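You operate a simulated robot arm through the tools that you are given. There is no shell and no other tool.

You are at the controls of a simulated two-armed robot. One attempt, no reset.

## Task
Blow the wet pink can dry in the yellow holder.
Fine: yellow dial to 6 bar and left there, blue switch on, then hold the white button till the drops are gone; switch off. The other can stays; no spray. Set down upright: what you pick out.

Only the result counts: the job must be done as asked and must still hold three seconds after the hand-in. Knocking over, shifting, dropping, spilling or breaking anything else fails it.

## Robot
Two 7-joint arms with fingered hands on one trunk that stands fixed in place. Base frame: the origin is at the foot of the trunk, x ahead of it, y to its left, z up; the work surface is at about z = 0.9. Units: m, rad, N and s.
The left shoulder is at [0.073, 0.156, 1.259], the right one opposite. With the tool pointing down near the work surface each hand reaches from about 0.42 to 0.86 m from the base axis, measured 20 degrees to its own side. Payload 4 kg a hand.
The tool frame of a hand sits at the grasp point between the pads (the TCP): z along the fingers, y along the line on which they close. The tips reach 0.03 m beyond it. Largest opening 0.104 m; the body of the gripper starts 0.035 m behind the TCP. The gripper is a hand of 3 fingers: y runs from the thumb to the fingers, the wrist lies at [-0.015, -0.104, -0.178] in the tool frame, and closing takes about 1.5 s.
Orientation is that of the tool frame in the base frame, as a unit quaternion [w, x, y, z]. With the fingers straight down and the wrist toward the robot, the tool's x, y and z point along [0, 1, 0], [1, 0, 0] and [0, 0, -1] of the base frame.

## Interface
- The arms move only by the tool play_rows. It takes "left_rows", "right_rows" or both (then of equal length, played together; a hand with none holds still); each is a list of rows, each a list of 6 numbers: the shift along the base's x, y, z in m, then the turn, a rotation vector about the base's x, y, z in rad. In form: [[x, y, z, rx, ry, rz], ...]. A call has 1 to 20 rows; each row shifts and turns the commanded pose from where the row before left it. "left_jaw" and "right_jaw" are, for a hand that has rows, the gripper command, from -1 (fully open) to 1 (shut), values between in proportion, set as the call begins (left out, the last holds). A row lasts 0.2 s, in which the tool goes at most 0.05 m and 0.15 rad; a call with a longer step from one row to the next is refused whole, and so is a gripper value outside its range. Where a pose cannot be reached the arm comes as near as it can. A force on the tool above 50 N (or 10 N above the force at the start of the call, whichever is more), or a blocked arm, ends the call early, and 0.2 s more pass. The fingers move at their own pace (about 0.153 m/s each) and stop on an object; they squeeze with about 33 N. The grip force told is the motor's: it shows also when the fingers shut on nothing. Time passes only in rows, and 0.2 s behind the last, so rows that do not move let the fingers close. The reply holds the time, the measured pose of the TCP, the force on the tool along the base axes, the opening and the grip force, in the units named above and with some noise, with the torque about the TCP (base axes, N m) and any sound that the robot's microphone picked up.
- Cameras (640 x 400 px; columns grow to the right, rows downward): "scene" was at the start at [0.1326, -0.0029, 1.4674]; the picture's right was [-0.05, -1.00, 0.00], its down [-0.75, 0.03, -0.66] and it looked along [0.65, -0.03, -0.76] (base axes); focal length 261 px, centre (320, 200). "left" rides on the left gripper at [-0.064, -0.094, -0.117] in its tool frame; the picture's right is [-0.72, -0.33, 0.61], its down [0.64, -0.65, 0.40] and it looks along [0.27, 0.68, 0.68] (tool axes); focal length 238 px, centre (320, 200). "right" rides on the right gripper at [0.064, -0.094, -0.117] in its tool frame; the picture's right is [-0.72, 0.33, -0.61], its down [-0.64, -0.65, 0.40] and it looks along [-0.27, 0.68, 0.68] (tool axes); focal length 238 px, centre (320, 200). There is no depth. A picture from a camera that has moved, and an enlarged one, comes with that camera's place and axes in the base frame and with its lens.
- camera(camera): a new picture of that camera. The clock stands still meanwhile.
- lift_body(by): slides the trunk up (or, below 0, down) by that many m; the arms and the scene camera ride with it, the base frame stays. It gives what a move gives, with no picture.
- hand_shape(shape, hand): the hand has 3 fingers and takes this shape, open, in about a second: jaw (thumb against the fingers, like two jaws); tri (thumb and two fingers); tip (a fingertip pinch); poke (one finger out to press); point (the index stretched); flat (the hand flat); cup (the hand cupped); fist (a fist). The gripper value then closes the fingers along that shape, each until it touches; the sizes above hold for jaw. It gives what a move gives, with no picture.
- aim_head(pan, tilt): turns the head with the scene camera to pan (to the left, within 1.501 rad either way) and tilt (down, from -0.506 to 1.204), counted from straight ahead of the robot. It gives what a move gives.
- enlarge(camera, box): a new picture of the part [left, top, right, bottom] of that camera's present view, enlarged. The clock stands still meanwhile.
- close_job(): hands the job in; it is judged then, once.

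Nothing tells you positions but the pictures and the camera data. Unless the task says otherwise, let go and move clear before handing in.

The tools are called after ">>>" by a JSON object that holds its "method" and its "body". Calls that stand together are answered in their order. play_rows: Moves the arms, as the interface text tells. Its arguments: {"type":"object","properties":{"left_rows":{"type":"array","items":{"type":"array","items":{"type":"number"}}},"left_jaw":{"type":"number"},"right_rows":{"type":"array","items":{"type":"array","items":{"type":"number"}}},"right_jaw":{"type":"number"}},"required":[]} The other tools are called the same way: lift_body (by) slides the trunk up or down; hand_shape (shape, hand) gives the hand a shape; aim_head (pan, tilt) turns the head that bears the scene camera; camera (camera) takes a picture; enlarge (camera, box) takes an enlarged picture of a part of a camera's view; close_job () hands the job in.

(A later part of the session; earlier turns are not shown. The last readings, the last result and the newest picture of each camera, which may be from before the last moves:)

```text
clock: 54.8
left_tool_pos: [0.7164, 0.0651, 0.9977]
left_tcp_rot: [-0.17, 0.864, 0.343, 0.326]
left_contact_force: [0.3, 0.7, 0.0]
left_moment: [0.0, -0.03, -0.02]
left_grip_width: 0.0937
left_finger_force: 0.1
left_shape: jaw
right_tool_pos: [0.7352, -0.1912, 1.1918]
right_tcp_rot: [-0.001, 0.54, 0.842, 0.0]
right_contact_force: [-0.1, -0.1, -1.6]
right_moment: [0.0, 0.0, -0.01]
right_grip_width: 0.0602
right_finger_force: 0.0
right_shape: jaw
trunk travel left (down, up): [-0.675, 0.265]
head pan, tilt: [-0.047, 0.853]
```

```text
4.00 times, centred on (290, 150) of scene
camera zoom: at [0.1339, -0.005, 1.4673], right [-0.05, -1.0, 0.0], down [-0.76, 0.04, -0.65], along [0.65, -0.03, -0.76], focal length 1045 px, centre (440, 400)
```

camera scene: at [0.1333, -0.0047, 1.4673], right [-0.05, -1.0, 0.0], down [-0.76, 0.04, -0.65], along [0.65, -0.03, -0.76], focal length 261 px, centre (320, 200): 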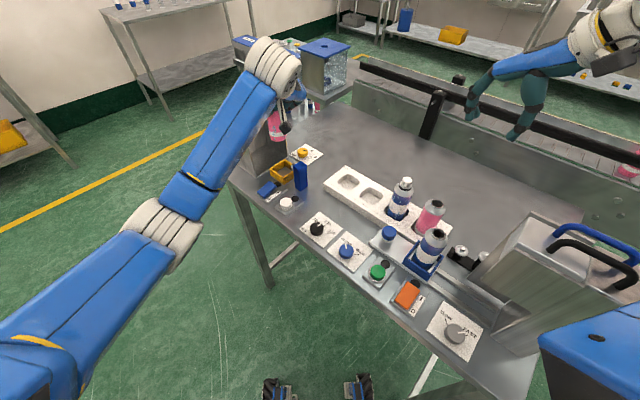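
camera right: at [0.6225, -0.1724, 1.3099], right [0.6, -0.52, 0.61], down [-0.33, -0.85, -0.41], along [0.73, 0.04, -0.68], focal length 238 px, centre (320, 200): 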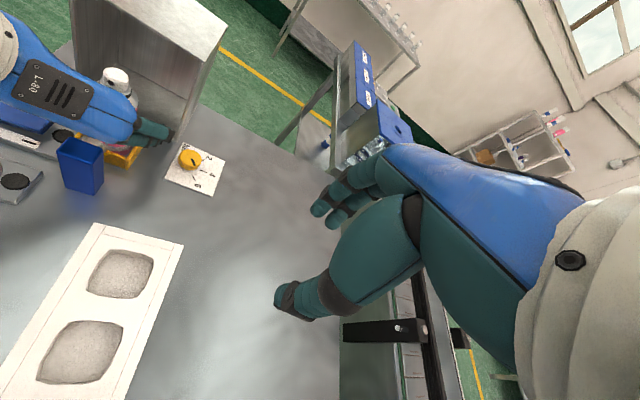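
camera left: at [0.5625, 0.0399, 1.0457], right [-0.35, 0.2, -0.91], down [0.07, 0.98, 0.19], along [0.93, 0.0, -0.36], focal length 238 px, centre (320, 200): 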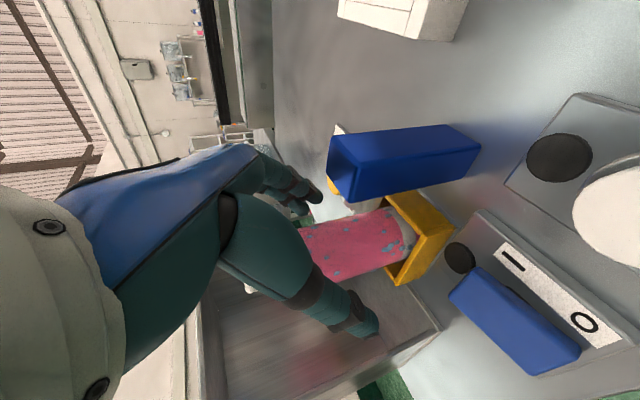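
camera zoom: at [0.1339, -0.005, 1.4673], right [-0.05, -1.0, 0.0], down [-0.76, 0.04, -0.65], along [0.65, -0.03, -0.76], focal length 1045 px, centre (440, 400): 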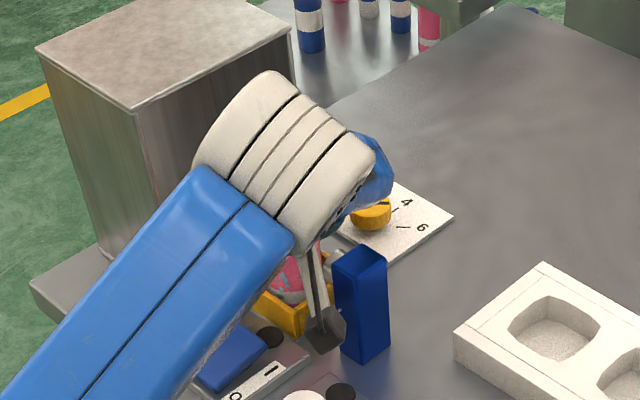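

Released and standing in the holder. Raising the left hand straight up and away.

>>> {"method": "play_rows", "body": {"left_rows": [[0, 0, 0.01, 0, 0, 0], [0, 0, 0.02, 0, 0, 0], [0, 0, 0.03, 0, 0, 0], [0, 0, 0.03, 0, 0, 0], [0, 0, 0.03, 0, 0, 0], [0, 0, 0.03, 0, 0, 0], [-0.03, 0, 0.01, 0, 0, 0], [-0.04, 0, 0, 0, 0, 0], [-0.04, 0, 0, 0, 0, 0], [-0.04, 0.01, 0, 0, 0, 0], [0, 0, 0, 0, 0, 0]]}}

>>> {"method": "camera", "body": {"camera": "scene"}}

>>> {"method": "enlarge", "body": {"camera": "right", "box": [30, 40, 230, 200]}}

>>> {"method": "enlarge", "body": {"camera": "scene", "box": [240, 110, 340, 220]}}

```text
clock: 57.2
left_tool_pos: [0.5662, 0.0751, 1.1552]
left_tcp_rot: [-0.17, 0.864, 0.343, 0.326]
left_contact_force: [0.5, 0.3, 0.5]
left_moment: [0.03, 0.02, 0.02]
left_grip_width: 0.0937
left_finger_force: 0.1
left_shape: jaw
right_tool_pos: [0.7343, -0.1901, 1.1928]
right_tcp_rot: [0.0, 0.54, 0.842, 0.0]
right_contact_force: [-1.2, -0.2, -0.5]
right_moment: [0.01, 0.0, -0.03]
right_grip_width: 0.06
right_finger_force: 0.0
right_shape: jaw
trunk travel left (down, up): [-0.675, 0.265]
head pan, tilt: [-0.047, 0.853]
```

```text
taken
camera scene: at [0.1336, -0.0044, 1.4673], right [-0.05, -1.0, 0.0], down [-0.76, 0.04, -0.65], along [0.65, -0.03, -0.76], focal length 261 px, centre (320, 200)
```

scene: 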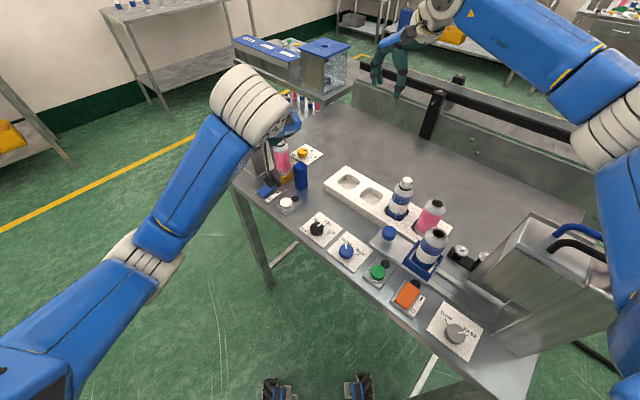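

```text
2.50 times, centred on (130, 120) of right
camera zoom: at [0.6227, -0.172, 1.3098], right [0.6, -0.52, 0.61], down [-0.33, -0.85, -0.41], along [0.73, 0.04, -0.68], focal length 596 px, centre (795, 400)
```

zoom: 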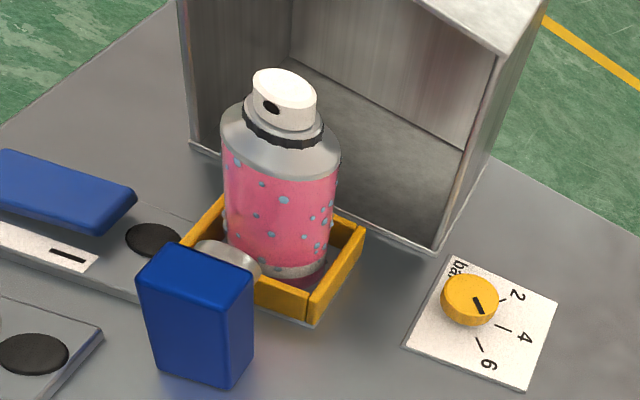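

```text
3.64 times, centred on (290, 165) of scene
camera zoom: at [0.1336, -0.0044, 1.4673], right [-0.05, -1.0, 0.0], down [-0.76, 0.04, -0.65], along [0.65, -0.03, -0.76], focal length 950 px, centre (429, 327)
```

zoom: 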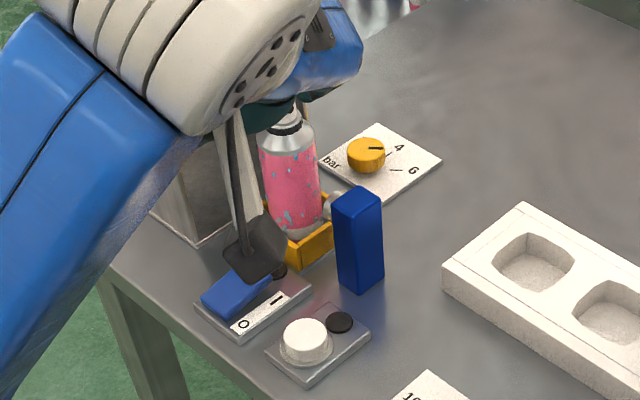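

The can stands upright in the holder, drops still on it, dial at 6. Next the blue switch: I'll bring the left hand back to a downward pose with fingers closed, to press with the fingertips, and look closely at the switch.

>>> {"method": "play_rows", "body": {"left_rows": [[-0.006, 0.01, 0.003, -0.0953, 0.0821, 0], [-0.006, 0.01, 0.003, -0.0953, 0.0821, 0], [-0.006, 0.01, 0.003, -0.0953, 0.0821, 0], [-0.006, 0.01, 0.003, -0.0953, 0.0821, 0], [-0.006, 0.01, 0.003, -0.0953, 0.0821, 0], [-0.006, 0.005, 0.003, -0.0953, 0.0821, 0], [0, 0, 0, 0, 0, 0.1309], [0, 0, 0, 0, 0, 0.1309], [0, 0, 0, 0, 0, 0.1309], [0, 0, 0, 0, 0, 0.1309], [0, 0, 0, 0, 0, 0.1309], [0, 0, 0, 0, 0, 0.1309], [0, 0, 0, 0, 0, 0]], "left_jaw": 1}}

>>> {"method": "camera", "body": {"camera": "left"}}

>>> {"method": "camera", "body": {"camera": "scene"}}

>>> {"method": "enlarge", "body": {"camera": "right", "box": [0, 70, 140, 210]}}

```text
clock: 60.0
left_tool_pos: [0.5305, 0.1302, 1.1744]
left_tcp_rot: [0.0, 0.717, 0.697, 0.0]
left_contact_force: [-0.5, -1.2, 0.6]
left_moment: [0.02, 0.01, 0.01]
left_grip_width: 0.0003
left_finger_force: 32.8
left_shape: jaw
right_tool_pos: [0.7344, -0.1895, 1.1926]
right_tcp_rot: [-0.001, 0.54, 0.842, 0.0]
right_contact_force: [-0.2, -0.4, 0.7]
right_moment: [-0.02, 0.01, -0.02]
right_grip_width: 0.0602
right_finger_force: 0.1
right_shape: jaw
trunk travel left (down, up): [-0.675, 0.265]
head pan, tilt: [-0.047, 0.853]
```

```text
taken
camera left: at [0.4343, 0.0689, 1.2913], right [-0.35, -0.71, -0.61], down [-0.63, 0.66, -0.4], along [0.69, 0.25, -0.68], focal length 238 px, centre (320, 200)
```

left: 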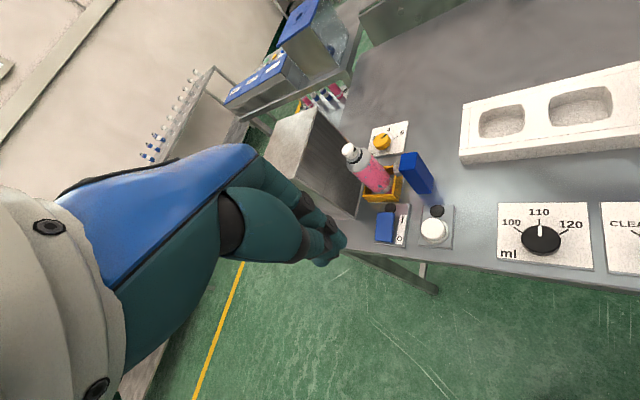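

```text
taken
camera scene: at [0.1337, -0.0041, 1.4673], right [-0.05, -1.0, 0.0], down [-0.76, 0.04, -0.65], along [0.65, -0.03, -0.76], focal length 261 px, centre (320, 200)
```

scene: 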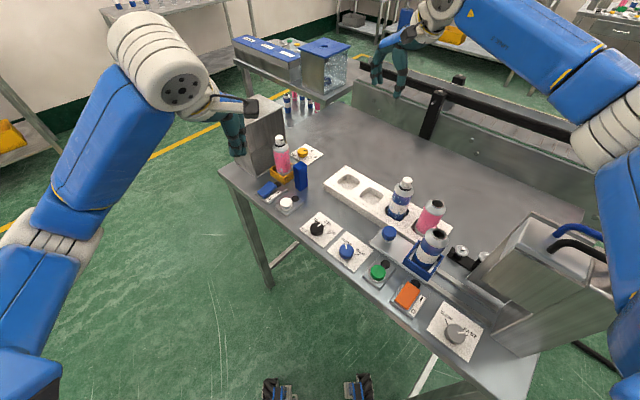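

```text
2.86 times, centred on (70, 140) of right
camera zoom: at [0.6226, -0.1717, 1.3099], right [0.6, -0.52, 0.61], down [-0.33, -0.85, -0.41], along [0.73, 0.04, -0.68], focal length 681 px, centre (1034, 371)
```

zoom: 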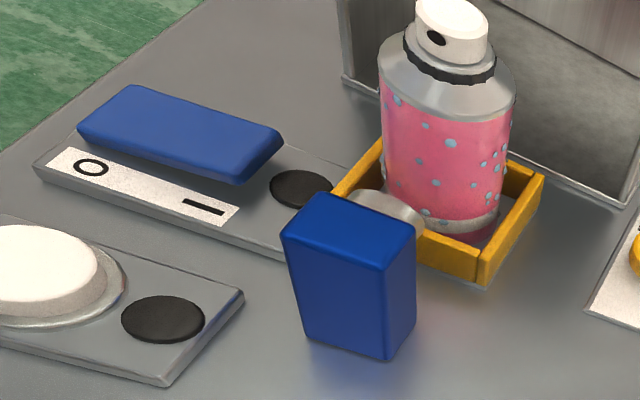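

The rocker's O end is down and its I end (toward the lamp and holder) is raised, so I must press the I end at about (0.661, 0.111). I'll orient the left hand with a forward tilt so it stays clear of the can, fingers closed, and approach.

>>> {"method": "play_rows", "body": {"left_rows": [[0, 0, 0, 0, 0, -0.125], [0, 0, 0, 0, 0, -0.125], [0, 0, 0, 0, 0, -0.125], [0, 0, 0, 0, 0, -0.125], [0.01, 0.005, -0.01, -0.061, -0.1056, 0], [0.01, 0.005, -0.01, -0.061, -0.1056, 0], [0.01, 0.005, -0.02, -0.061, -0.1056, 0], [0.01, 0.005, -0.02, -0.061, -0.1056, 0], [0.01, 0, -0.02, -0.061, -0.1056, 0], [0, 0, 0, 0, 0, 0]]}}

>>> {"method": "camera", "body": {"camera": "left"}}

>>> {"method": "camera", "body": {"camera": "right"}}

>>> {"method": "camera", "body": {"camera": "scene"}}

```text
clock: 62.2
left_tool_pos: [0.5802, 0.1504, 1.0938]
left_tcp_rot: [0.261, 0.827, 0.474, 0.151]
left_contact_force: [0.1, -0.3, -0.2]
left_moment: [-0.02, 0.01, 0.0]
left_grip_width: 0.0002
left_finger_force: 32.8
left_shape: jaw
right_tool_pos: [0.7347, -0.1894, 1.1929]
right_tcp_rot: [0.0, 0.54, 0.842, 0.0]
right_contact_force: [0.0, 0.3, -0.1]
right_moment: [0.02, 0.04, 0.04]
right_grip_width: 0.0602
right_finger_force: 0.1
right_shape: jaw
trunk travel left (down, up): [-0.675, 0.265]
head pan, tilt: [-0.047, 0.853]
```

```text
taken
camera left: at [0.4237, 0.1681, 1.1351], right [-0.29, -0.66, -0.69], down [0.06, 0.71, -0.7], along [0.96, -0.25, -0.16], focal length 238 px, centre (320, 200)
```

left: 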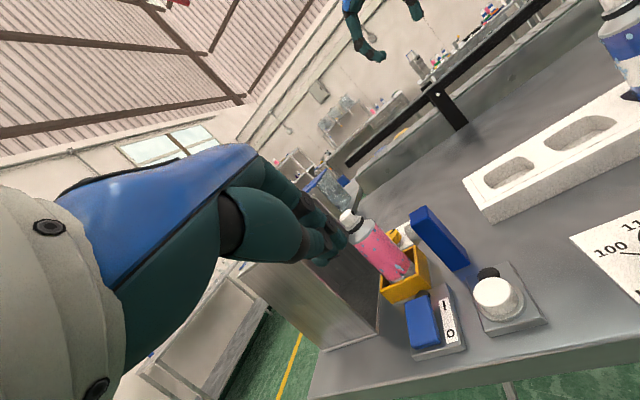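

```text
taken
camera right: at [0.6228, -0.1714, 1.3099], right [0.6, -0.52, 0.61], down [-0.33, -0.85, -0.4], along [0.73, 0.04, -0.68], focal length 238 px, centre (320, 200)
```

right: 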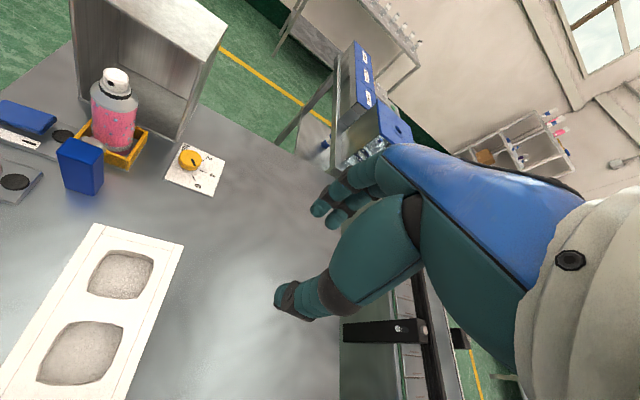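

```text
taken
camera scene: at [0.1334, -0.0037, 1.4673], right [-0.05, -1.0, 0.0], down [-0.76, 0.04, -0.65], along [0.65, -0.03, -0.76], focal length 261 px, centre (320, 200)
```

scene: 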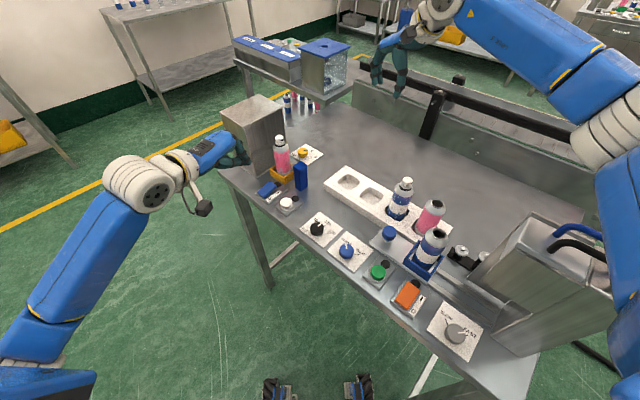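

>>> {"method": "enlarge", "body": {"camera": "left", "box": [270, 190, 470, 360]}}

>>> {"method": "enlarge", "body": {"camera": "scene", "box": [200, 110, 320, 220]}}

```text
2.35 times, centred on (370, 275) of left
camera zoom: at [0.4237, 0.1681, 1.1351], right [-0.29, -0.66, -0.69], down [0.06, 0.71, -0.7], along [0.96, -0.25, -0.16], focal length 561 px, centre (202, 24)
```

zoom: 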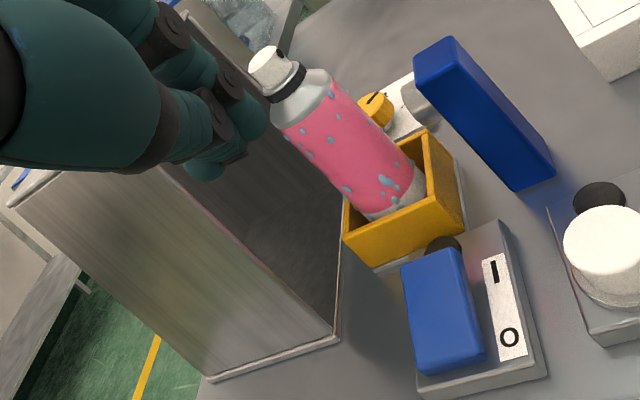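

```text
3.64 times, centred on (260, 165) of scene
camera zoom: at [0.1334, -0.0037, 1.4673], right [-0.05, -1.0, 0.0], down [-0.76, 0.04, -0.65], along [0.65, -0.03, -0.76], focal length 950 px, centre (538, 327)
```

zoom: 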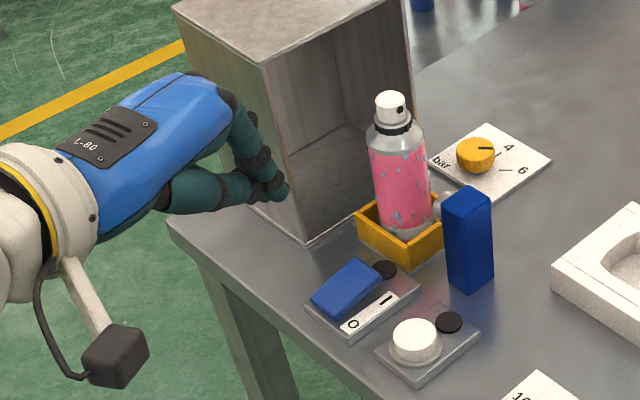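

The fingertips are where the tool frame predicts, and the I end is at about (0.665, 0.105). Moving the tips to just above it.

>>> {"method": "play_rows", "body": {"left_rows": [[0.016, -0.0076, -0.02, 0, 0, 0], [0.016, -0.0076, -0.028, 0, 0, 0], [0.016, -0.0076, -0.03, 0, 0, 0], [0.0157, -0.0075, -0.032, 0, 0, 0], [0, 0, 0, 0, 0, 0]]}}

>>> {"method": "enlarge", "body": {"camera": "left", "box": [270, 190, 470, 360]}}

>>> {"method": "enlarge", "body": {"camera": "right", "box": [0, 60, 160, 200]}}

>>> {"method": "enlarge", "body": {"camera": "scene", "box": [220, 120, 320, 220]}}

```text
clock: 63.4
left_tool_pos: [0.6427, 0.1218, 0.9825]
left_tcp_rot: [0.26, 0.827, 0.475, 0.151]
left_contact_force: [0.9, -0.6, 0.3]
left_moment: [0.03, -0.03, -0.02]
left_grip_width: 0.0
left_finger_force: 33.2
left_shape: jaw
right_tool_pos: [0.7343, -0.1895, 1.1929]
right_tcp_rot: [0.0, 0.539, 0.842, 0.0]
right_contact_force: [-0.6, -0.3, -1.0]
right_moment: [-0.01, 0.03, 0.0]
right_grip_width: 0.0601
right_finger_force: 0.1
right_shape: jaw
trunk travel left (down, up): [-0.675, 0.265]
head pan, tilt: [-0.047, 0.853]
```

```text
2.35 times, centred on (370, 275) of left
camera zoom: at [0.4872, 0.139, 1.0256], right [-0.29, -0.66, -0.69], down [0.06, 0.71, -0.7], along [0.96, -0.25, -0.16], focal length 561 px, centre (202, 24)
```

zoom: 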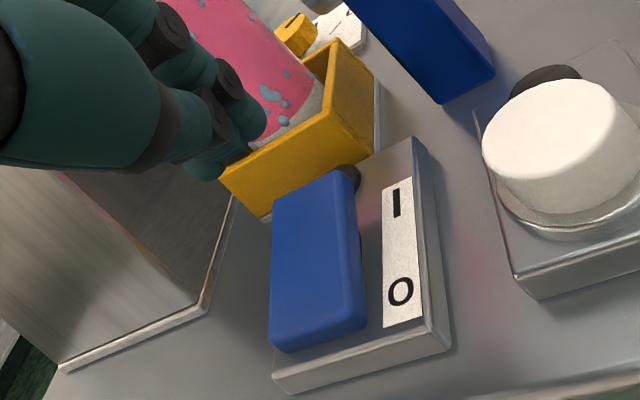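

```text
2.86 times, centred on (80, 130) of right
camera zoom: at [0.6223, -0.1714, 1.3101], right [0.6, -0.52, 0.61], down [-0.33, -0.85, -0.41], along [0.73, 0.04, -0.68], focal length 681 px, centre (1006, 400)
```

zoom: 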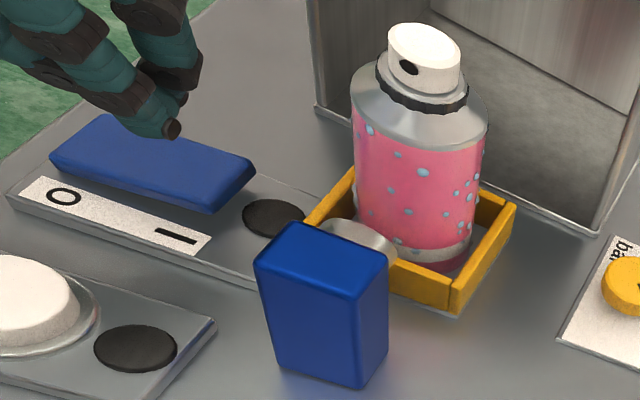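

```text
4.00 times, centred on (270, 170) of scene
camera zoom: at [0.1333, -0.0039, 1.4673], right [-0.05, -1.0, 0.0], down [-0.76, 0.04, -0.65], along [0.65, -0.03, -0.76], focal length 1045 px, centre (520, 320)
```

zoom: 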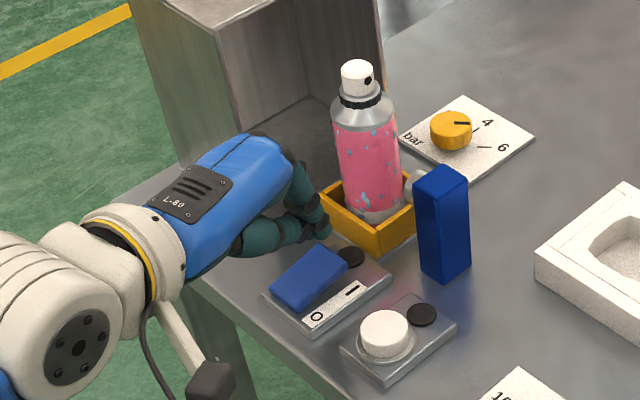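

The tips are right above the I half of the rocker. Lowering to press, in small steps.

>>> {"method": "play_rows", "body": {"left_rows": [[0.001, -0.001, -0.012, 0, 0, 0], [0.001, -0.001, -0.01, 0, 0, 0], [0, 0, 0, 0, 0, 0]]}}

>>> {"method": "play_rows", "body": {"left_rows": [[0, 0, -0.004, 0, 0, 0], [0, 0, -0.004, 0, 0, 0], [0, 0, 0, 0, 0, 0]]}}

>>> {"method": "enlarge", "body": {"camera": "right", "box": [0, 60, 160, 200]}}

>>> {"method": "enlarge", "body": {"camera": "left", "box": [270, 190, 470, 360]}}

```text
clock: 64.2
left_tool_pos: [0.6457, 0.1195, 0.9624]
left_tcp_rot: [0.26, 0.828, 0.474, 0.15]
left_contact_force: [0.3, -0.4, -0.5]
left_moment: [0.01, -0.02, 0.01]
left_grip_width: 0.0
left_finger_force: 33.1
left_shape: jaw
right_tool_pos: [0.7352, -0.1905, 1.1926]
right_tcp_rot: [0.0, 0.54, 0.841, 0.0]
right_contact_force: [0.5, -0.6, -0.3]
right_moment: [0.0, -0.01, -0.02]
right_grip_width: 0.0601
right_finger_force: 0.1
right_shape: jaw
trunk travel left (down, up): [-0.675, 0.265]
head pan, tilt: [-0.047, 0.853]
```

```text
clock: 65.0
left_tool_pos: [0.6456, 0.1192, 0.9543]
left_tcp_rot: [0.26, 0.827, 0.475, 0.15]
left_contact_force: [-0.4, 0.3, 0.2]
left_moment: [-0.03, 0.02, -0.01]
left_grip_width: 0.0
left_finger_force: 32.7
left_shape: jaw
right_tool_pos: [0.7346, -0.1904, 1.1921]
right_tcp_rot: [-0.001, 0.54, 0.842, 0.0]
right_contact_force: [-0.6, 0.7, 0.4]
right_moment: [0.01, 0.01, 0.02]
right_grip_width: 0.0601
right_finger_force: 0.0
right_shape: jaw
trunk travel left (down, up): [-0.675, 0.265]
head pan, tilt: [-0.047, 0.853]
```

```text
2.86 times, centred on (80, 130) of right
camera zoom: at [0.6225, -0.1715, 1.31], right [0.6, -0.52, 0.61], down [-0.33, -0.85, -0.4], along [0.73, 0.04, -0.68], focal length 681 px, centre (1006, 400)
```

zoom: 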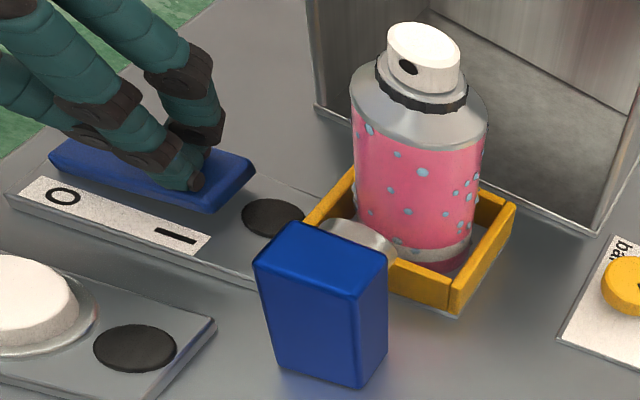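

```text
2.35 times, centred on (370, 275) of left
camera zoom: at [0.4893, 0.1358, 0.996], right [-0.29, -0.66, -0.69], down [0.06, 0.71, -0.7], along [0.96, -0.25, -0.16], focal length 561 px, centre (202, 24)
```

zoom: 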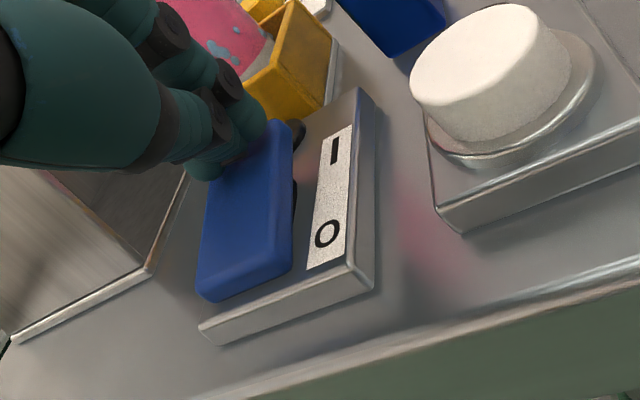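

>>> {"method": "play_rows", "body": {"left_rows": [[0, 0, -0.004, 0, 0, 0], [0, 0, -0.004, 0, 0, 0], [0, 0, 0, 0, 0, 0]]}}

>>> {"method": "enlarge", "body": {"camera": "right", "box": [0, 60, 160, 200]}}

```text
clock: 65.8
left_tool_pos: [0.6465, 0.1193, 0.9487]
left_tcp_rot: [0.261, 0.827, 0.474, 0.151]
left_contact_force: [0.5, 1.1, 4.6]
left_moment: [0.06, -0.13, -0.01]
left_grip_width: 0.0
left_finger_force: 33.2
left_shape: jaw
right_tool_pos: [0.7334, -0.1899, 1.1937]
right_tcp_rot: [0.0, 0.539, 0.842, 0.001]
right_contact_force: [-0.4, 0.6, 0.2]
right_moment: [-0.05, 0.0, 0.01]
right_grip_width: 0.0603
right_finger_force: 0.0
right_shape: jaw
trunk travel left (down, up): [-0.675, 0.265]
head pan, tilt: [-0.047, 0.853]
```

```text
2.86 times, centred on (80, 130) of right
camera zoom: at [0.6217, -0.1718, 1.3105], right [0.6, -0.52, 0.61], down [-0.33, -0.85, -0.41], along [0.73, 0.04, -0.68], focal length 681 px, centre (1006, 400)
```

zoom: 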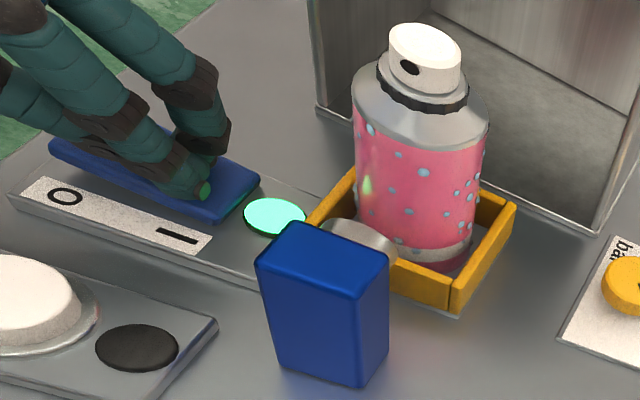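

The lamp beside the switch turned green — it is on. Lifting off to check that it stays on.

>>> {"method": "play_rows", "body": {"left_rows": [[0, 0, 0.01, 0, 0, 0], [0, 0, 0.02, 0, 0, 0], [-0.01, 0, 0.03, 0, 0, 0], [-0.01, 0, 0.02, 0, 0, 0], [0, 0, 0, 0, 0, 0]]}}

>>> {"method": "enlarge", "body": {"camera": "right", "box": [0, 60, 160, 200]}}

>>> {"method": "enlarge", "body": {"camera": "left", "box": [270, 190, 510, 380]}}

>>> {"method": "enlarge", "body": {"camera": "scene", "box": [220, 120, 320, 220]}}

```text
clock: 67.0
left_tool_pos: [0.6254, 0.119, 1.028]
left_tcp_rot: [0.26, 0.827, 0.475, 0.15]
left_contact_force: [-0.5, -0.1, -0.6]
left_moment: [-0.02, -0.03, 0.01]
left_grip_width: 0.0
left_finger_force: 33.3
left_shape: jaw
right_tool_pos: [0.7345, -0.19, 1.1933]
right_tcp_rot: [0.0, 0.541, 0.841, 0.0]
right_contact_force: [-0.4, -0.2, -0.1]
right_moment: [0.05, -0.02, 0.01]
right_grip_width: 0.0601
right_finger_force: 0.1
right_shape: jaw
trunk travel left (down, up): [-0.675, 0.265]
head pan, tilt: [-0.047, 0.853]
```

```text
2.86 times, centred on (80, 130) of right
camera zoom: at [0.6228, -0.1715, 1.3098], right [0.6, -0.52, 0.61], down [-0.33, -0.85, -0.4], along [0.73, 0.04, -0.68], focal length 681 px, centre (1006, 400)
```

zoom: 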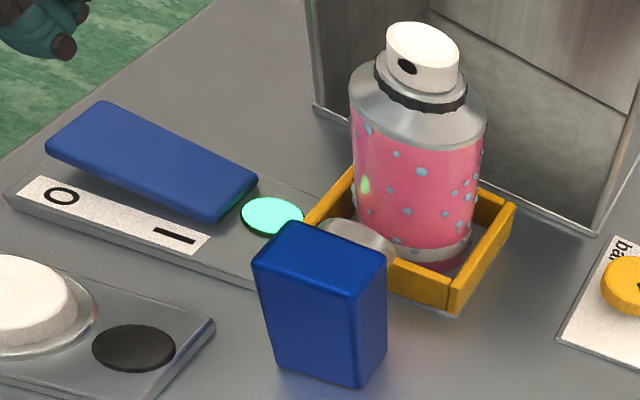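

```text
2.11 times, centred on (390, 285) of left
camera zoom: at [0.4695, 0.1366, 1.0698], right [-0.29, -0.66, -0.69], down [0.06, 0.71, -0.7], along [0.96, -0.25, -0.16], focal length 502 px, centre (173, 21)
```

zoom: 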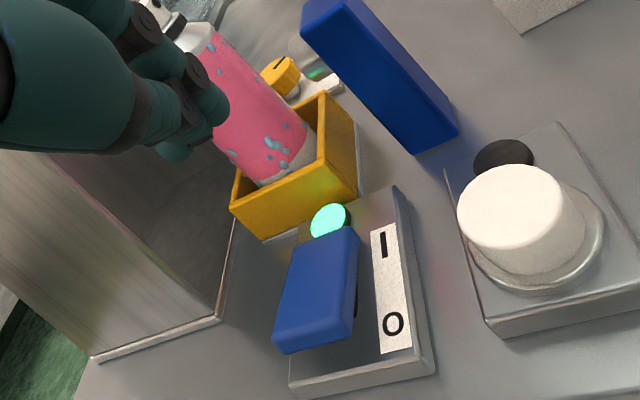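

```text
4.00 times, centred on (270, 170) of scene
camera zoom: at [0.1336, -0.0038, 1.4673], right [-0.05, -1.0, 0.0], down [-0.76, 0.04, -0.65], along [0.65, -0.03, -0.76], focal length 1045 px, centre (520, 320)
```

zoom: 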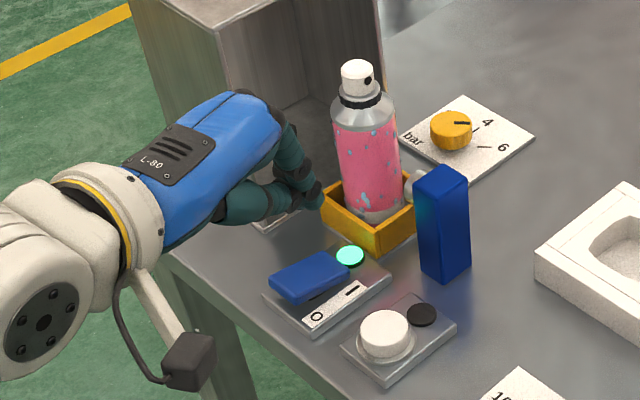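

The switch latched on (green lamp, I down). The white button's top is at about (0.592, 0.070, 0.93); moving the fingertips above it.

>>> {"method": "play_rows", "body": {"left_rows": [[-0.016, -0.0134, 0.005, 0, 0, 0], [-0.016, -0.0134, 0, 0, 0, 0], [-0.0163, -0.0135, 0, 0, 0, 0], [0, 0, -0.025, 0, 0, 0], [0, 0, -0.03, 0, 0, 0], [0, 0, 0, 0, 0, 0]]}}

>>> {"method": "enlarge", "body": {"camera": "left", "box": [270, 170, 470, 340]}}

>>> {"method": "enlarge", "body": {"camera": "scene", "box": [220, 120, 340, 240]}}

>>> {"method": "camera", "body": {"camera": "right"}}

```text
clock: 68.4
left_tool_pos: [0.5782, 0.0783, 0.9767]
left_tcp_rot: [0.26, 0.828, 0.474, 0.151]
left_contact_force: [-0.4, -0.3, -0.8]
left_moment: [-0.01, 0.0, -0.01]
left_grip_width: 0.0
left_finger_force: 33.0
left_shape: jaw
right_tool_pos: [0.7349, -0.1901, 1.1916]
right_tcp_rot: [-0.001, 0.54, 0.842, 0.0]
right_contact_force: [-0.1, -0.5, 0.3]
right_moment: [-0.01, 0.0, 0.0]
right_grip_width: 0.0598
right_finger_force: 0.1
right_shape: jaw
trunk travel left (down, up): [-0.675, 0.265]
head pan, tilt: [-0.047, 0.853]
```

```text
2.35 times, centred on (370, 255) of left
camera zoom: at [0.4214, 0.095, 1.0177], right [-0.29, -0.66, -0.69], down [0.06, 0.71, -0.7], along [0.96, -0.25, -0.16], focal length 561 px, centre (202, 71)
```

zoom: 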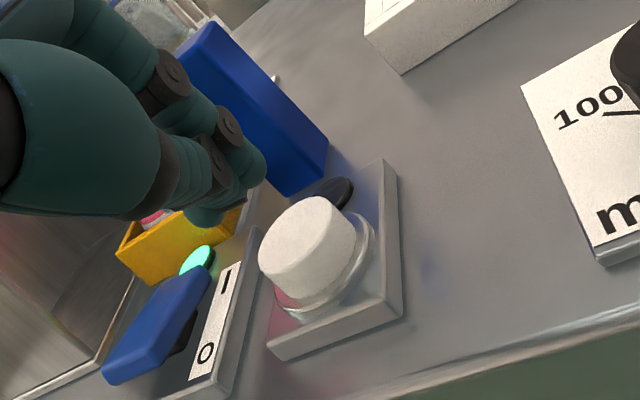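

```text
3.33 times, centred on (280, 180) of scene
camera zoom: at [0.133, -0.0041, 1.4674], right [-0.05, -1.0, 0.0], down [-0.75, 0.04, -0.65], along [0.65, -0.03, -0.76], focal length 871 px, centre (453, 267)
```

zoom: 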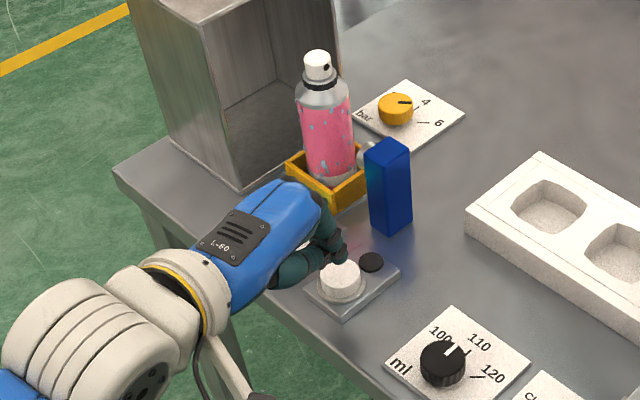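

```text
taken
camera right: at [0.6224, -0.1717, 1.31], right [0.6, -0.52, 0.61], down [-0.33, -0.85, -0.41], along [0.73, 0.04, -0.68], focal length 238 px, centre (320, 200)
```

right: 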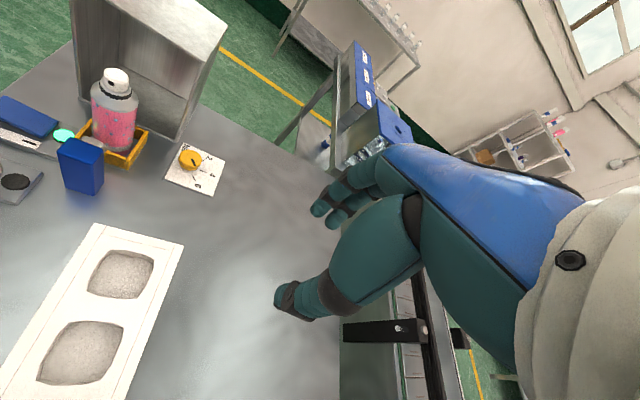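

>>> {"method": "play_rows", "body": {"left_rows": [[-0.003, -0.003, -0.01, 0, 0, 0], [0, 0, -0.007, 0, 0, 0], [0, 0, 0, 0, 0, 0]]}}

>>> {"method": "enlarge", "body": {"camera": "left", "box": [270, 170, 470, 340]}}

>>> {"method": "enlarge", "body": {"camera": "scene", "box": [260, 140, 340, 220]}}

```text
clock: 69.2
left_tool_pos: [0.5748, 0.0752, 0.9586]
left_tcp_rot: [0.26, 0.828, 0.475, 0.15]
left_contact_force: [0.2, 0.6, -1.4]
left_moment: [0.05, 0.01, -0.02]
left_grip_width: 0.0
left_finger_force: 32.8
left_shape: jaw
right_tool_pos: [0.7353, -0.1893, 1.193]
right_tcp_rot: [0.0, 0.539, 0.842, 0.0]
right_contact_force: [-0.5, 0.6, 0.0]
right_moment: [0.03, 0.01, 0.02]
right_grip_width: 0.0601
right_finger_force: 0.0
right_shape: jaw
trunk travel left (down, up): [-0.675, 0.265]
head pan, tilt: [-0.047, 0.853]
```

```text
2.35 times, centred on (370, 255) of left
camera zoom: at [0.4188, 0.0923, 1.0011], right [-0.29, -0.66, -0.69], down [0.06, 0.71, -0.7], along [0.96, -0.25, -0.16], focal length 561 px, centre (202, 71)
```

zoom: 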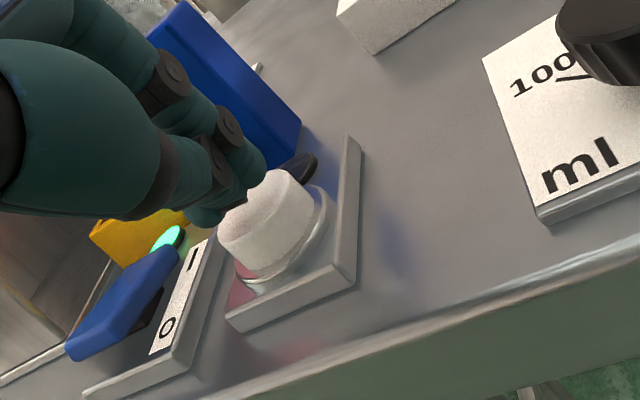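

```text
5.00 times, centred on (300, 180) of scene
camera zoom: at [0.1331, -0.004, 1.4673], right [-0.05, -1.0, 0.0], down [-0.75, 0.04, -0.65], along [0.65, -0.03, -0.76], focal length 1306 px, centre (420, 300)
```

zoom: 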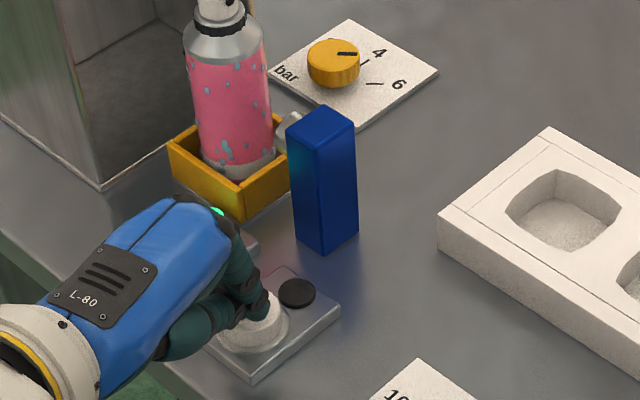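

>>> {"method": "play_rows", "body": {"left_rows": [[-0.002, 0.001, -0.004, 0, 0, 0], [0, 0, -0.003, 0, 0, 0], [0, 0, 0, 0, 0, 0]]}}

>>> {"method": "enlarge", "body": {"camera": "scene", "box": [260, 140, 340, 220]}}

>>> {"method": "enlarge", "body": {"camera": "right", "box": [0, 60, 160, 200]}}

```text
clock: 70.0
left_tool_pos: [0.5736, 0.076, 0.953]
left_tcp_rot: [0.259, 0.827, 0.475, 0.151]
left_contact_force: [-0.1, -0.4, 1.1]
left_moment: [0.01, 0.0, 0.04]
left_grip_width: 0.0002
left_finger_force: 33.1
left_shape: jaw
right_tool_pos: [0.735, -0.1891, 1.1942]
right_tcp_rot: [0.0, 0.54, 0.842, 0.0]
right_contact_force: [1.1, 0.2, -0.2]
right_moment: [0.0, -0.01, 0.0]
right_grip_width: 0.06
right_finger_force: 0.0
right_shape: jaw
trunk travel left (down, up): [-0.675, 0.265]
head pan, tilt: [-0.047, 0.853]
```

```text
5.00 times, centred on (300, 180) of scene
camera zoom: at [0.1329, -0.004, 1.4674], right [-0.05, -1.0, 0.0], down [-0.75, 0.04, -0.66], along [0.65, -0.03, -0.76], focal length 1306 px, centre (420, 300)
```

zoom: 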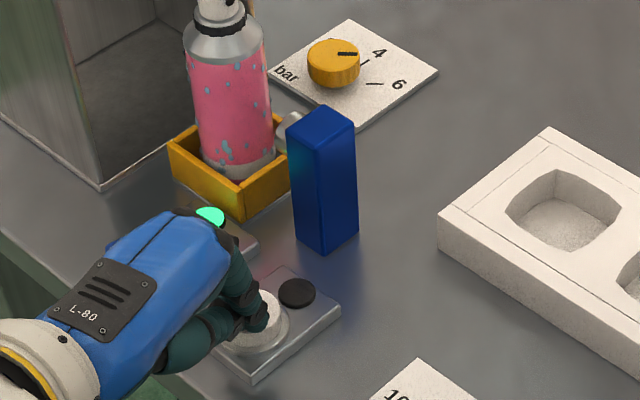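

```text
2.86 times, centred on (80, 130) of right
camera zoom: at [0.6224, -0.1717, 1.3101], right [0.6, -0.52, 0.61], down [-0.33, -0.85, -0.41], along [0.73, 0.04, -0.68], focal length 681 px, centre (1006, 400)
```

zoom: 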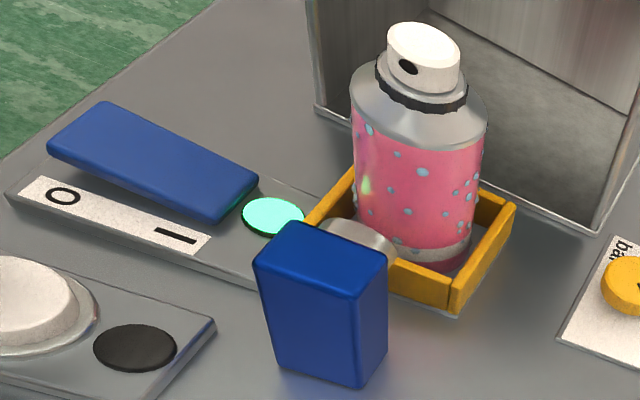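

>>> {"method": "play_rows", "body": {"left_rows": [[0, 0, -0.003, 0, 0, 0], [0, 0, -0.003, 0, 0, 0], [0, 0, 0, 0, 0, 0]]}}

>>> {"method": "enlarge", "body": {"camera": "scene", "box": [260, 140, 340, 220]}}

>>> {"method": "enlarge", "body": {"camera": "right", "box": [0, 60, 160, 200]}}

```text
clock: 70.8
left_tool_pos: [0.5719, 0.0772, 0.9469]
left_tcp_rot: [0.26, 0.828, 0.474, 0.15]
left_contact_force: [0.1, -0.2, 1.9]
left_moment: [-0.02, -0.07, -0.03]
left_grip_width: 0.0001
left_finger_force: 32.9
left_shape: jaw
right_tool_pos: [0.7348, -0.1897, 1.1929]
right_tcp_rot: [0.0, 0.54, 0.842, 0.001]
right_contact_force: [-0.6, 0.2, -0.1]
right_moment: [0.01, -0.01, 0.0]
right_grip_width: 0.0603
right_finger_force: 0.1
right_shape: jaw
trunk travel left (down, up): [-0.675, 0.265]
head pan, tilt: [-0.047, 0.853]
heard: click
```

```text
5.00 times, centred on (300, 180) of scene
camera zoom: at [0.1327, -0.0042, 1.4674], right [-0.05, -1.0, 0.0], down [-0.75, 0.04, -0.66], along [0.65, -0.03, -0.76], focal length 1306 px, centre (420, 300)
```

zoom: 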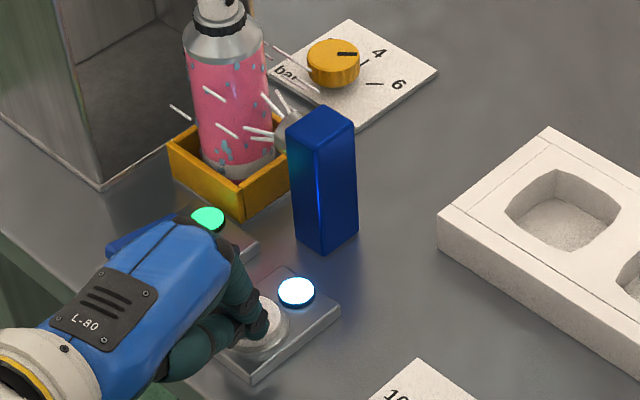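

```text
2.86 times, centred on (80, 130) of right
camera zoom: at [0.6223, -0.1718, 1.3101], right [0.6, -0.52, 0.61], down [-0.33, -0.85, -0.41], along [0.73, 0.04, -0.68], focal length 681 px, centre (1006, 400)
```

zoom: 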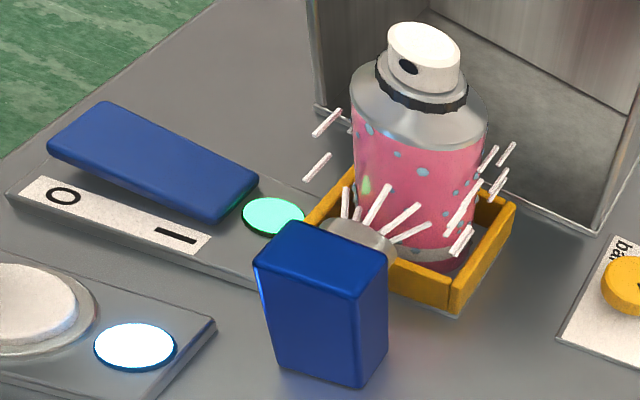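

Click heard, the button lamp lights and air is blowing onto the can. Holding the button and watching the drops.

>>> {"method": "play_rows", "body": {"left_rows": [[0, 0, -0.001, 0, 0, 0], [0, 0, 0, 0, 0, 0], [0, 0, 0, 0, 0, 0], [0, 0, 0, 0, 0, 0], [0, 0, 0, 0, 0, 0], [0, 0, 0, 0, 0, 0], [0, 0, 0, 0, 0, 0], [0, 0, 0, 0, 0, 0], [0, 0, 0, 0, 0, 0], [0, 0, 0, 0, 0, 0]]}}

>>> {"method": "enlarge", "body": {"camera": "right", "box": [40, 60, 160, 180]}}

>>> {"method": "enlarge", "body": {"camera": "scene", "box": [260, 130, 320, 190]}}

```text
clock: 73.0
left_tool_pos: [0.5717, 0.0753, 0.9456]
left_tcp_rot: [0.26, 0.827, 0.475, 0.151]
left_contact_force: [0.4, 0.8, 2.0]
left_moment: [-0.02, -0.09, 0.0]
left_grip_width: 0.0
left_finger_force: 33.3
left_shape: jaw
right_tool_pos: [0.7353, -0.1893, 1.193]
right_tcp_rot: [0.0, 0.539, 0.842, 0.001]
right_contact_force: [0.5, 0.2, -0.6]
right_moment: [-0.01, 0.01, -0.04]
right_grip_width: 0.0601
right_finger_force: 0.0
right_shape: jaw
trunk travel left (down, up): [-0.675, 0.265]
head pan, tilt: [-0.047, 0.853]
```

```text
3.33 times, centred on (100, 120) of right
camera zoom: at [0.6222, -0.1718, 1.3101], right [0.6, -0.52, 0.61], down [-0.33, -0.85, -0.41], along [0.73, 0.04, -0.68], focal length 794 px, centre (1053, 467)
```

zoom: 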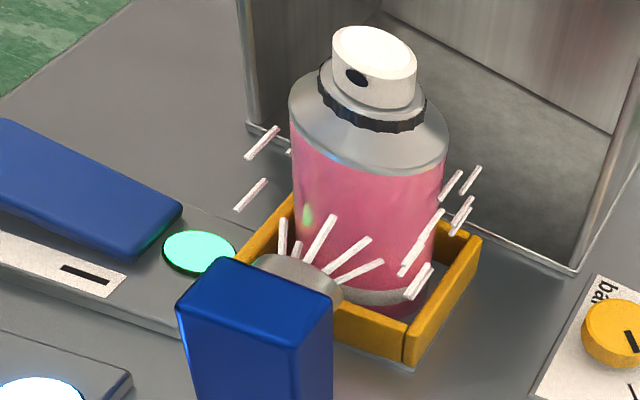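

```text
6.67 times, centred on (290, 160) of scene
camera zoom: at [0.1327, -0.0042, 1.4674], right [-0.05, -1.0, 0.0], down [-0.75, 0.04, -0.66], along [0.65, -0.03, -0.76], focal length 1742 px, centre (520, 467)
```

zoom: 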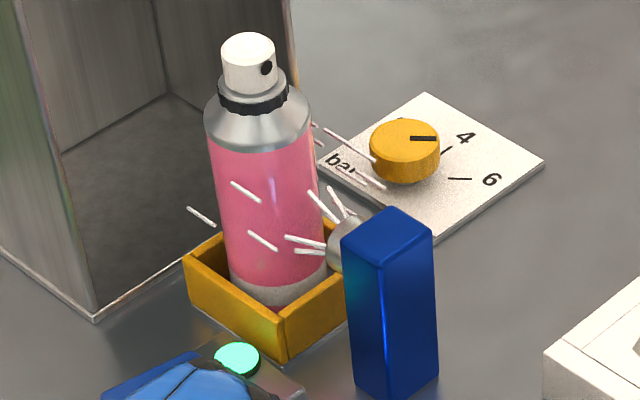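

>>> {"method": "enlarge", "body": {"camera": "right", "box": [80, 70, 130, 120]}}

>>> {"method": "camera", "body": {"camera": "left"}}

```text
8.00 times, centred on (105, 95) of right
camera zoom: at [0.6222, -0.1718, 1.3101], right [0.6, -0.52, 0.61], down [-0.33, -0.85, -0.41], along [0.73, 0.04, -0.68], focal length 1907 px, centre (2040, 1040)
```

zoom: 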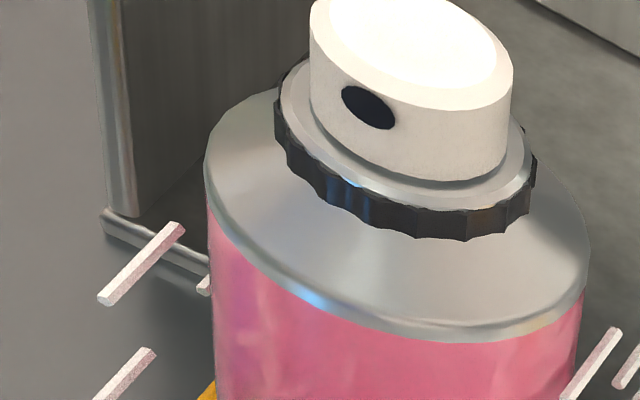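

```text
taken
camera left: at [0.4159, 0.0936, 0.9874], right [-0.29, -0.66, -0.69], down [0.06, 0.71, -0.7], along [0.96, -0.25, -0.16], focal length 238 px, centre (320, 200)
```

left: 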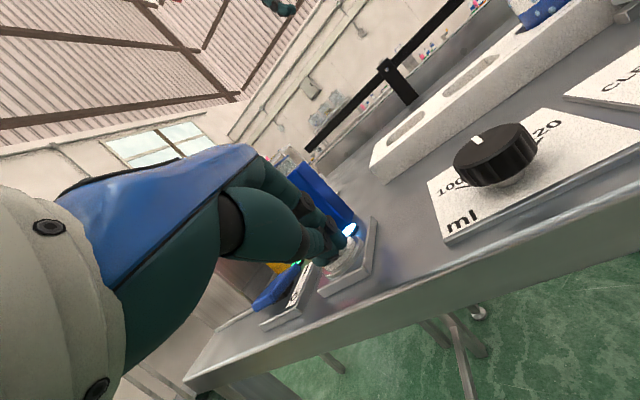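

All visible drops are gone. I'll hold a moment longer, then release the button.

>>> {"method": "play_rows", "body": {"left_rows": [[0, 0, 0, 0, 0, 0], [0, 0, 0, 0, 0, 0], [0, 0, 0, 0, 0, 0], [0, 0, 0.01, 0, 0, 0], [0, 0, 0.02, 0, 0, 0], [0, 0, 0.03, 0, 0, 0], [0, 0.01, 0.03, 0, 0, 0], [0, 0, 0, 0, 0, 0]]}}

>>> {"method": "enlarge", "body": {"camera": "right", "box": [0, 60, 160, 200]}}

>>> {"method": "enlarge", "body": {"camera": "scene", "box": [240, 120, 340, 220]}}

>>> {"method": "camera", "body": {"camera": "left"}}

```text
clock: 74.8
left_tool_pos: [0.572, 0.0878, 1.0364]
left_tcp_rot: [0.259, 0.827, 0.475, 0.151]
left_contact_force: [-0.5, 0.3, -0.4]
left_moment: [0.02, 0.01, 0.0]
left_grip_width: 0.0
left_finger_force: 32.6
left_shape: jaw
right_tool_pos: [0.735, -0.1904, 1.1933]
right_tcp_rot: [0.0, 0.539, 0.842, 0.0]
right_contact_force: [-0.4, 0.3, -0.2]
right_moment: [-0.04, 0.02, -0.04]
right_grip_width: 0.0597
right_finger_force: 0.0
right_shape: jaw
trunk travel left (down, up): [-0.675, 0.265]
head pan, tilt: [-0.047, 0.853]
```

```text
2.86 times, centred on (80, 130) of right
camera zoom: at [0.6225, -0.1713, 1.31], right [0.6, -0.52, 0.61], down [-0.33, -0.85, -0.4], along [0.73, 0.04, -0.68], focal length 681 px, centre (1006, 400)
```

zoom: 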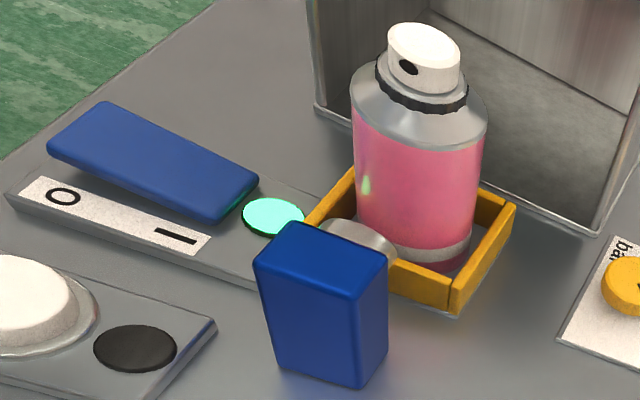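

```text
4.00 times, centred on (290, 170) of scene
camera zoom: at [0.1331, -0.0037, 1.4673], right [-0.05, -1.0, 0.0], down [-0.75, 0.04, -0.65], along [0.65, -0.03, -0.76], focal length 1045 px, centre (440, 320)
```

zoom: 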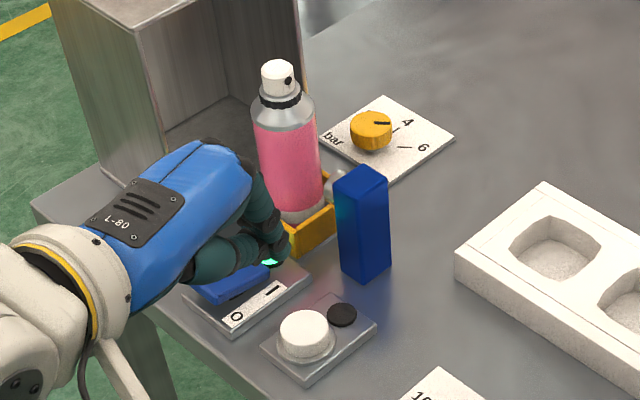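

```text
taken
camera left: at [0.4155, 0.1033, 1.0769], right [-0.29, -0.66, -0.69], down [0.06, 0.71, -0.7], along [0.96, -0.25, -0.16], focal length 238 px, centre (320, 200)
```

left: 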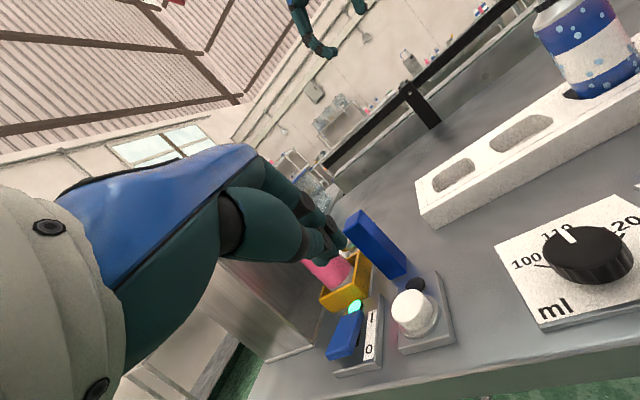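

Air is off and the can looks dry from the right and front. I'll check its left side with the left camera before switching off.

>>> {"method": "play_rows", "body": {"left_rows": [[-0.005, 0.02, 0.035, 0, 0, 0], [0, 0.035, 0.03, 0, 0, 0], [0.015, 0.04, 0.015, 0, 0, 0], [0.02, 0.04, 0.01, 0, 0, 0], [0.02, 0.04, 0.005, 0, 0, 0], [0, 0.02, 0, 0, 0, 0], [0, 0, 0, 0, 0, 0]]}}

>>> {"method": "camera", "body": {"camera": "left"}}

```text
clock: 76.4
left_tool_pos: [0.6232, 0.2833, 1.1306]
left_tcp_rot: [0.26, 0.827, 0.475, 0.151]
left_contact_force: [0.5, -0.6, 0.6]
left_moment: [0.01, -0.05, -0.03]
left_grip_width: 0.0
left_finger_force: 32.9
left_shape: jaw
right_tool_pos: [0.7357, -0.1894, 1.1932]
right_tcp_rot: [0.0, 0.54, 0.842, 0.0]
right_contact_force: [0.5, 0.2, -0.5]
right_moment: [-0.02, -0.02, 0.0]
right_grip_width: 0.06
right_finger_force: 0.0
right_shape: jaw
trunk travel left (down, up): [-0.675, 0.265]
head pan, tilt: [-0.047, 0.853]
```

```text
taken
camera left: at [0.4672, 0.3008, 1.1724], right [-0.29, -0.66, -0.69], down [0.06, 0.71, -0.7], along [0.96, -0.25, -0.16], focal length 238 px, centre (320, 200)
```

left: 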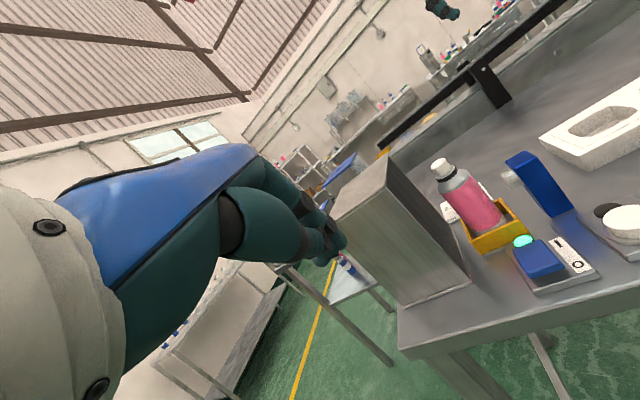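

>>> {"method": "enlarge", "body": {"camera": "left", "box": [420, 140, 560, 290]}}

```text
2.67 times, centred on (490, 215) of left
camera zoom: at [0.4672, 0.3008, 1.1724], right [-0.29, -0.66, -0.69], down [0.06, 0.71, -0.7], along [0.96, -0.25, -0.16], focal length 636 px, centre (-133, 160)
```

zoom: 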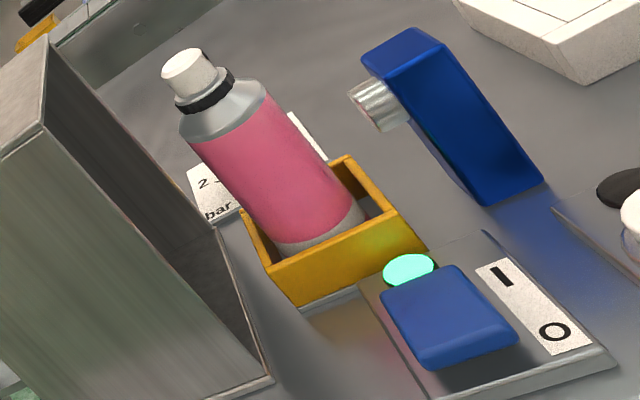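

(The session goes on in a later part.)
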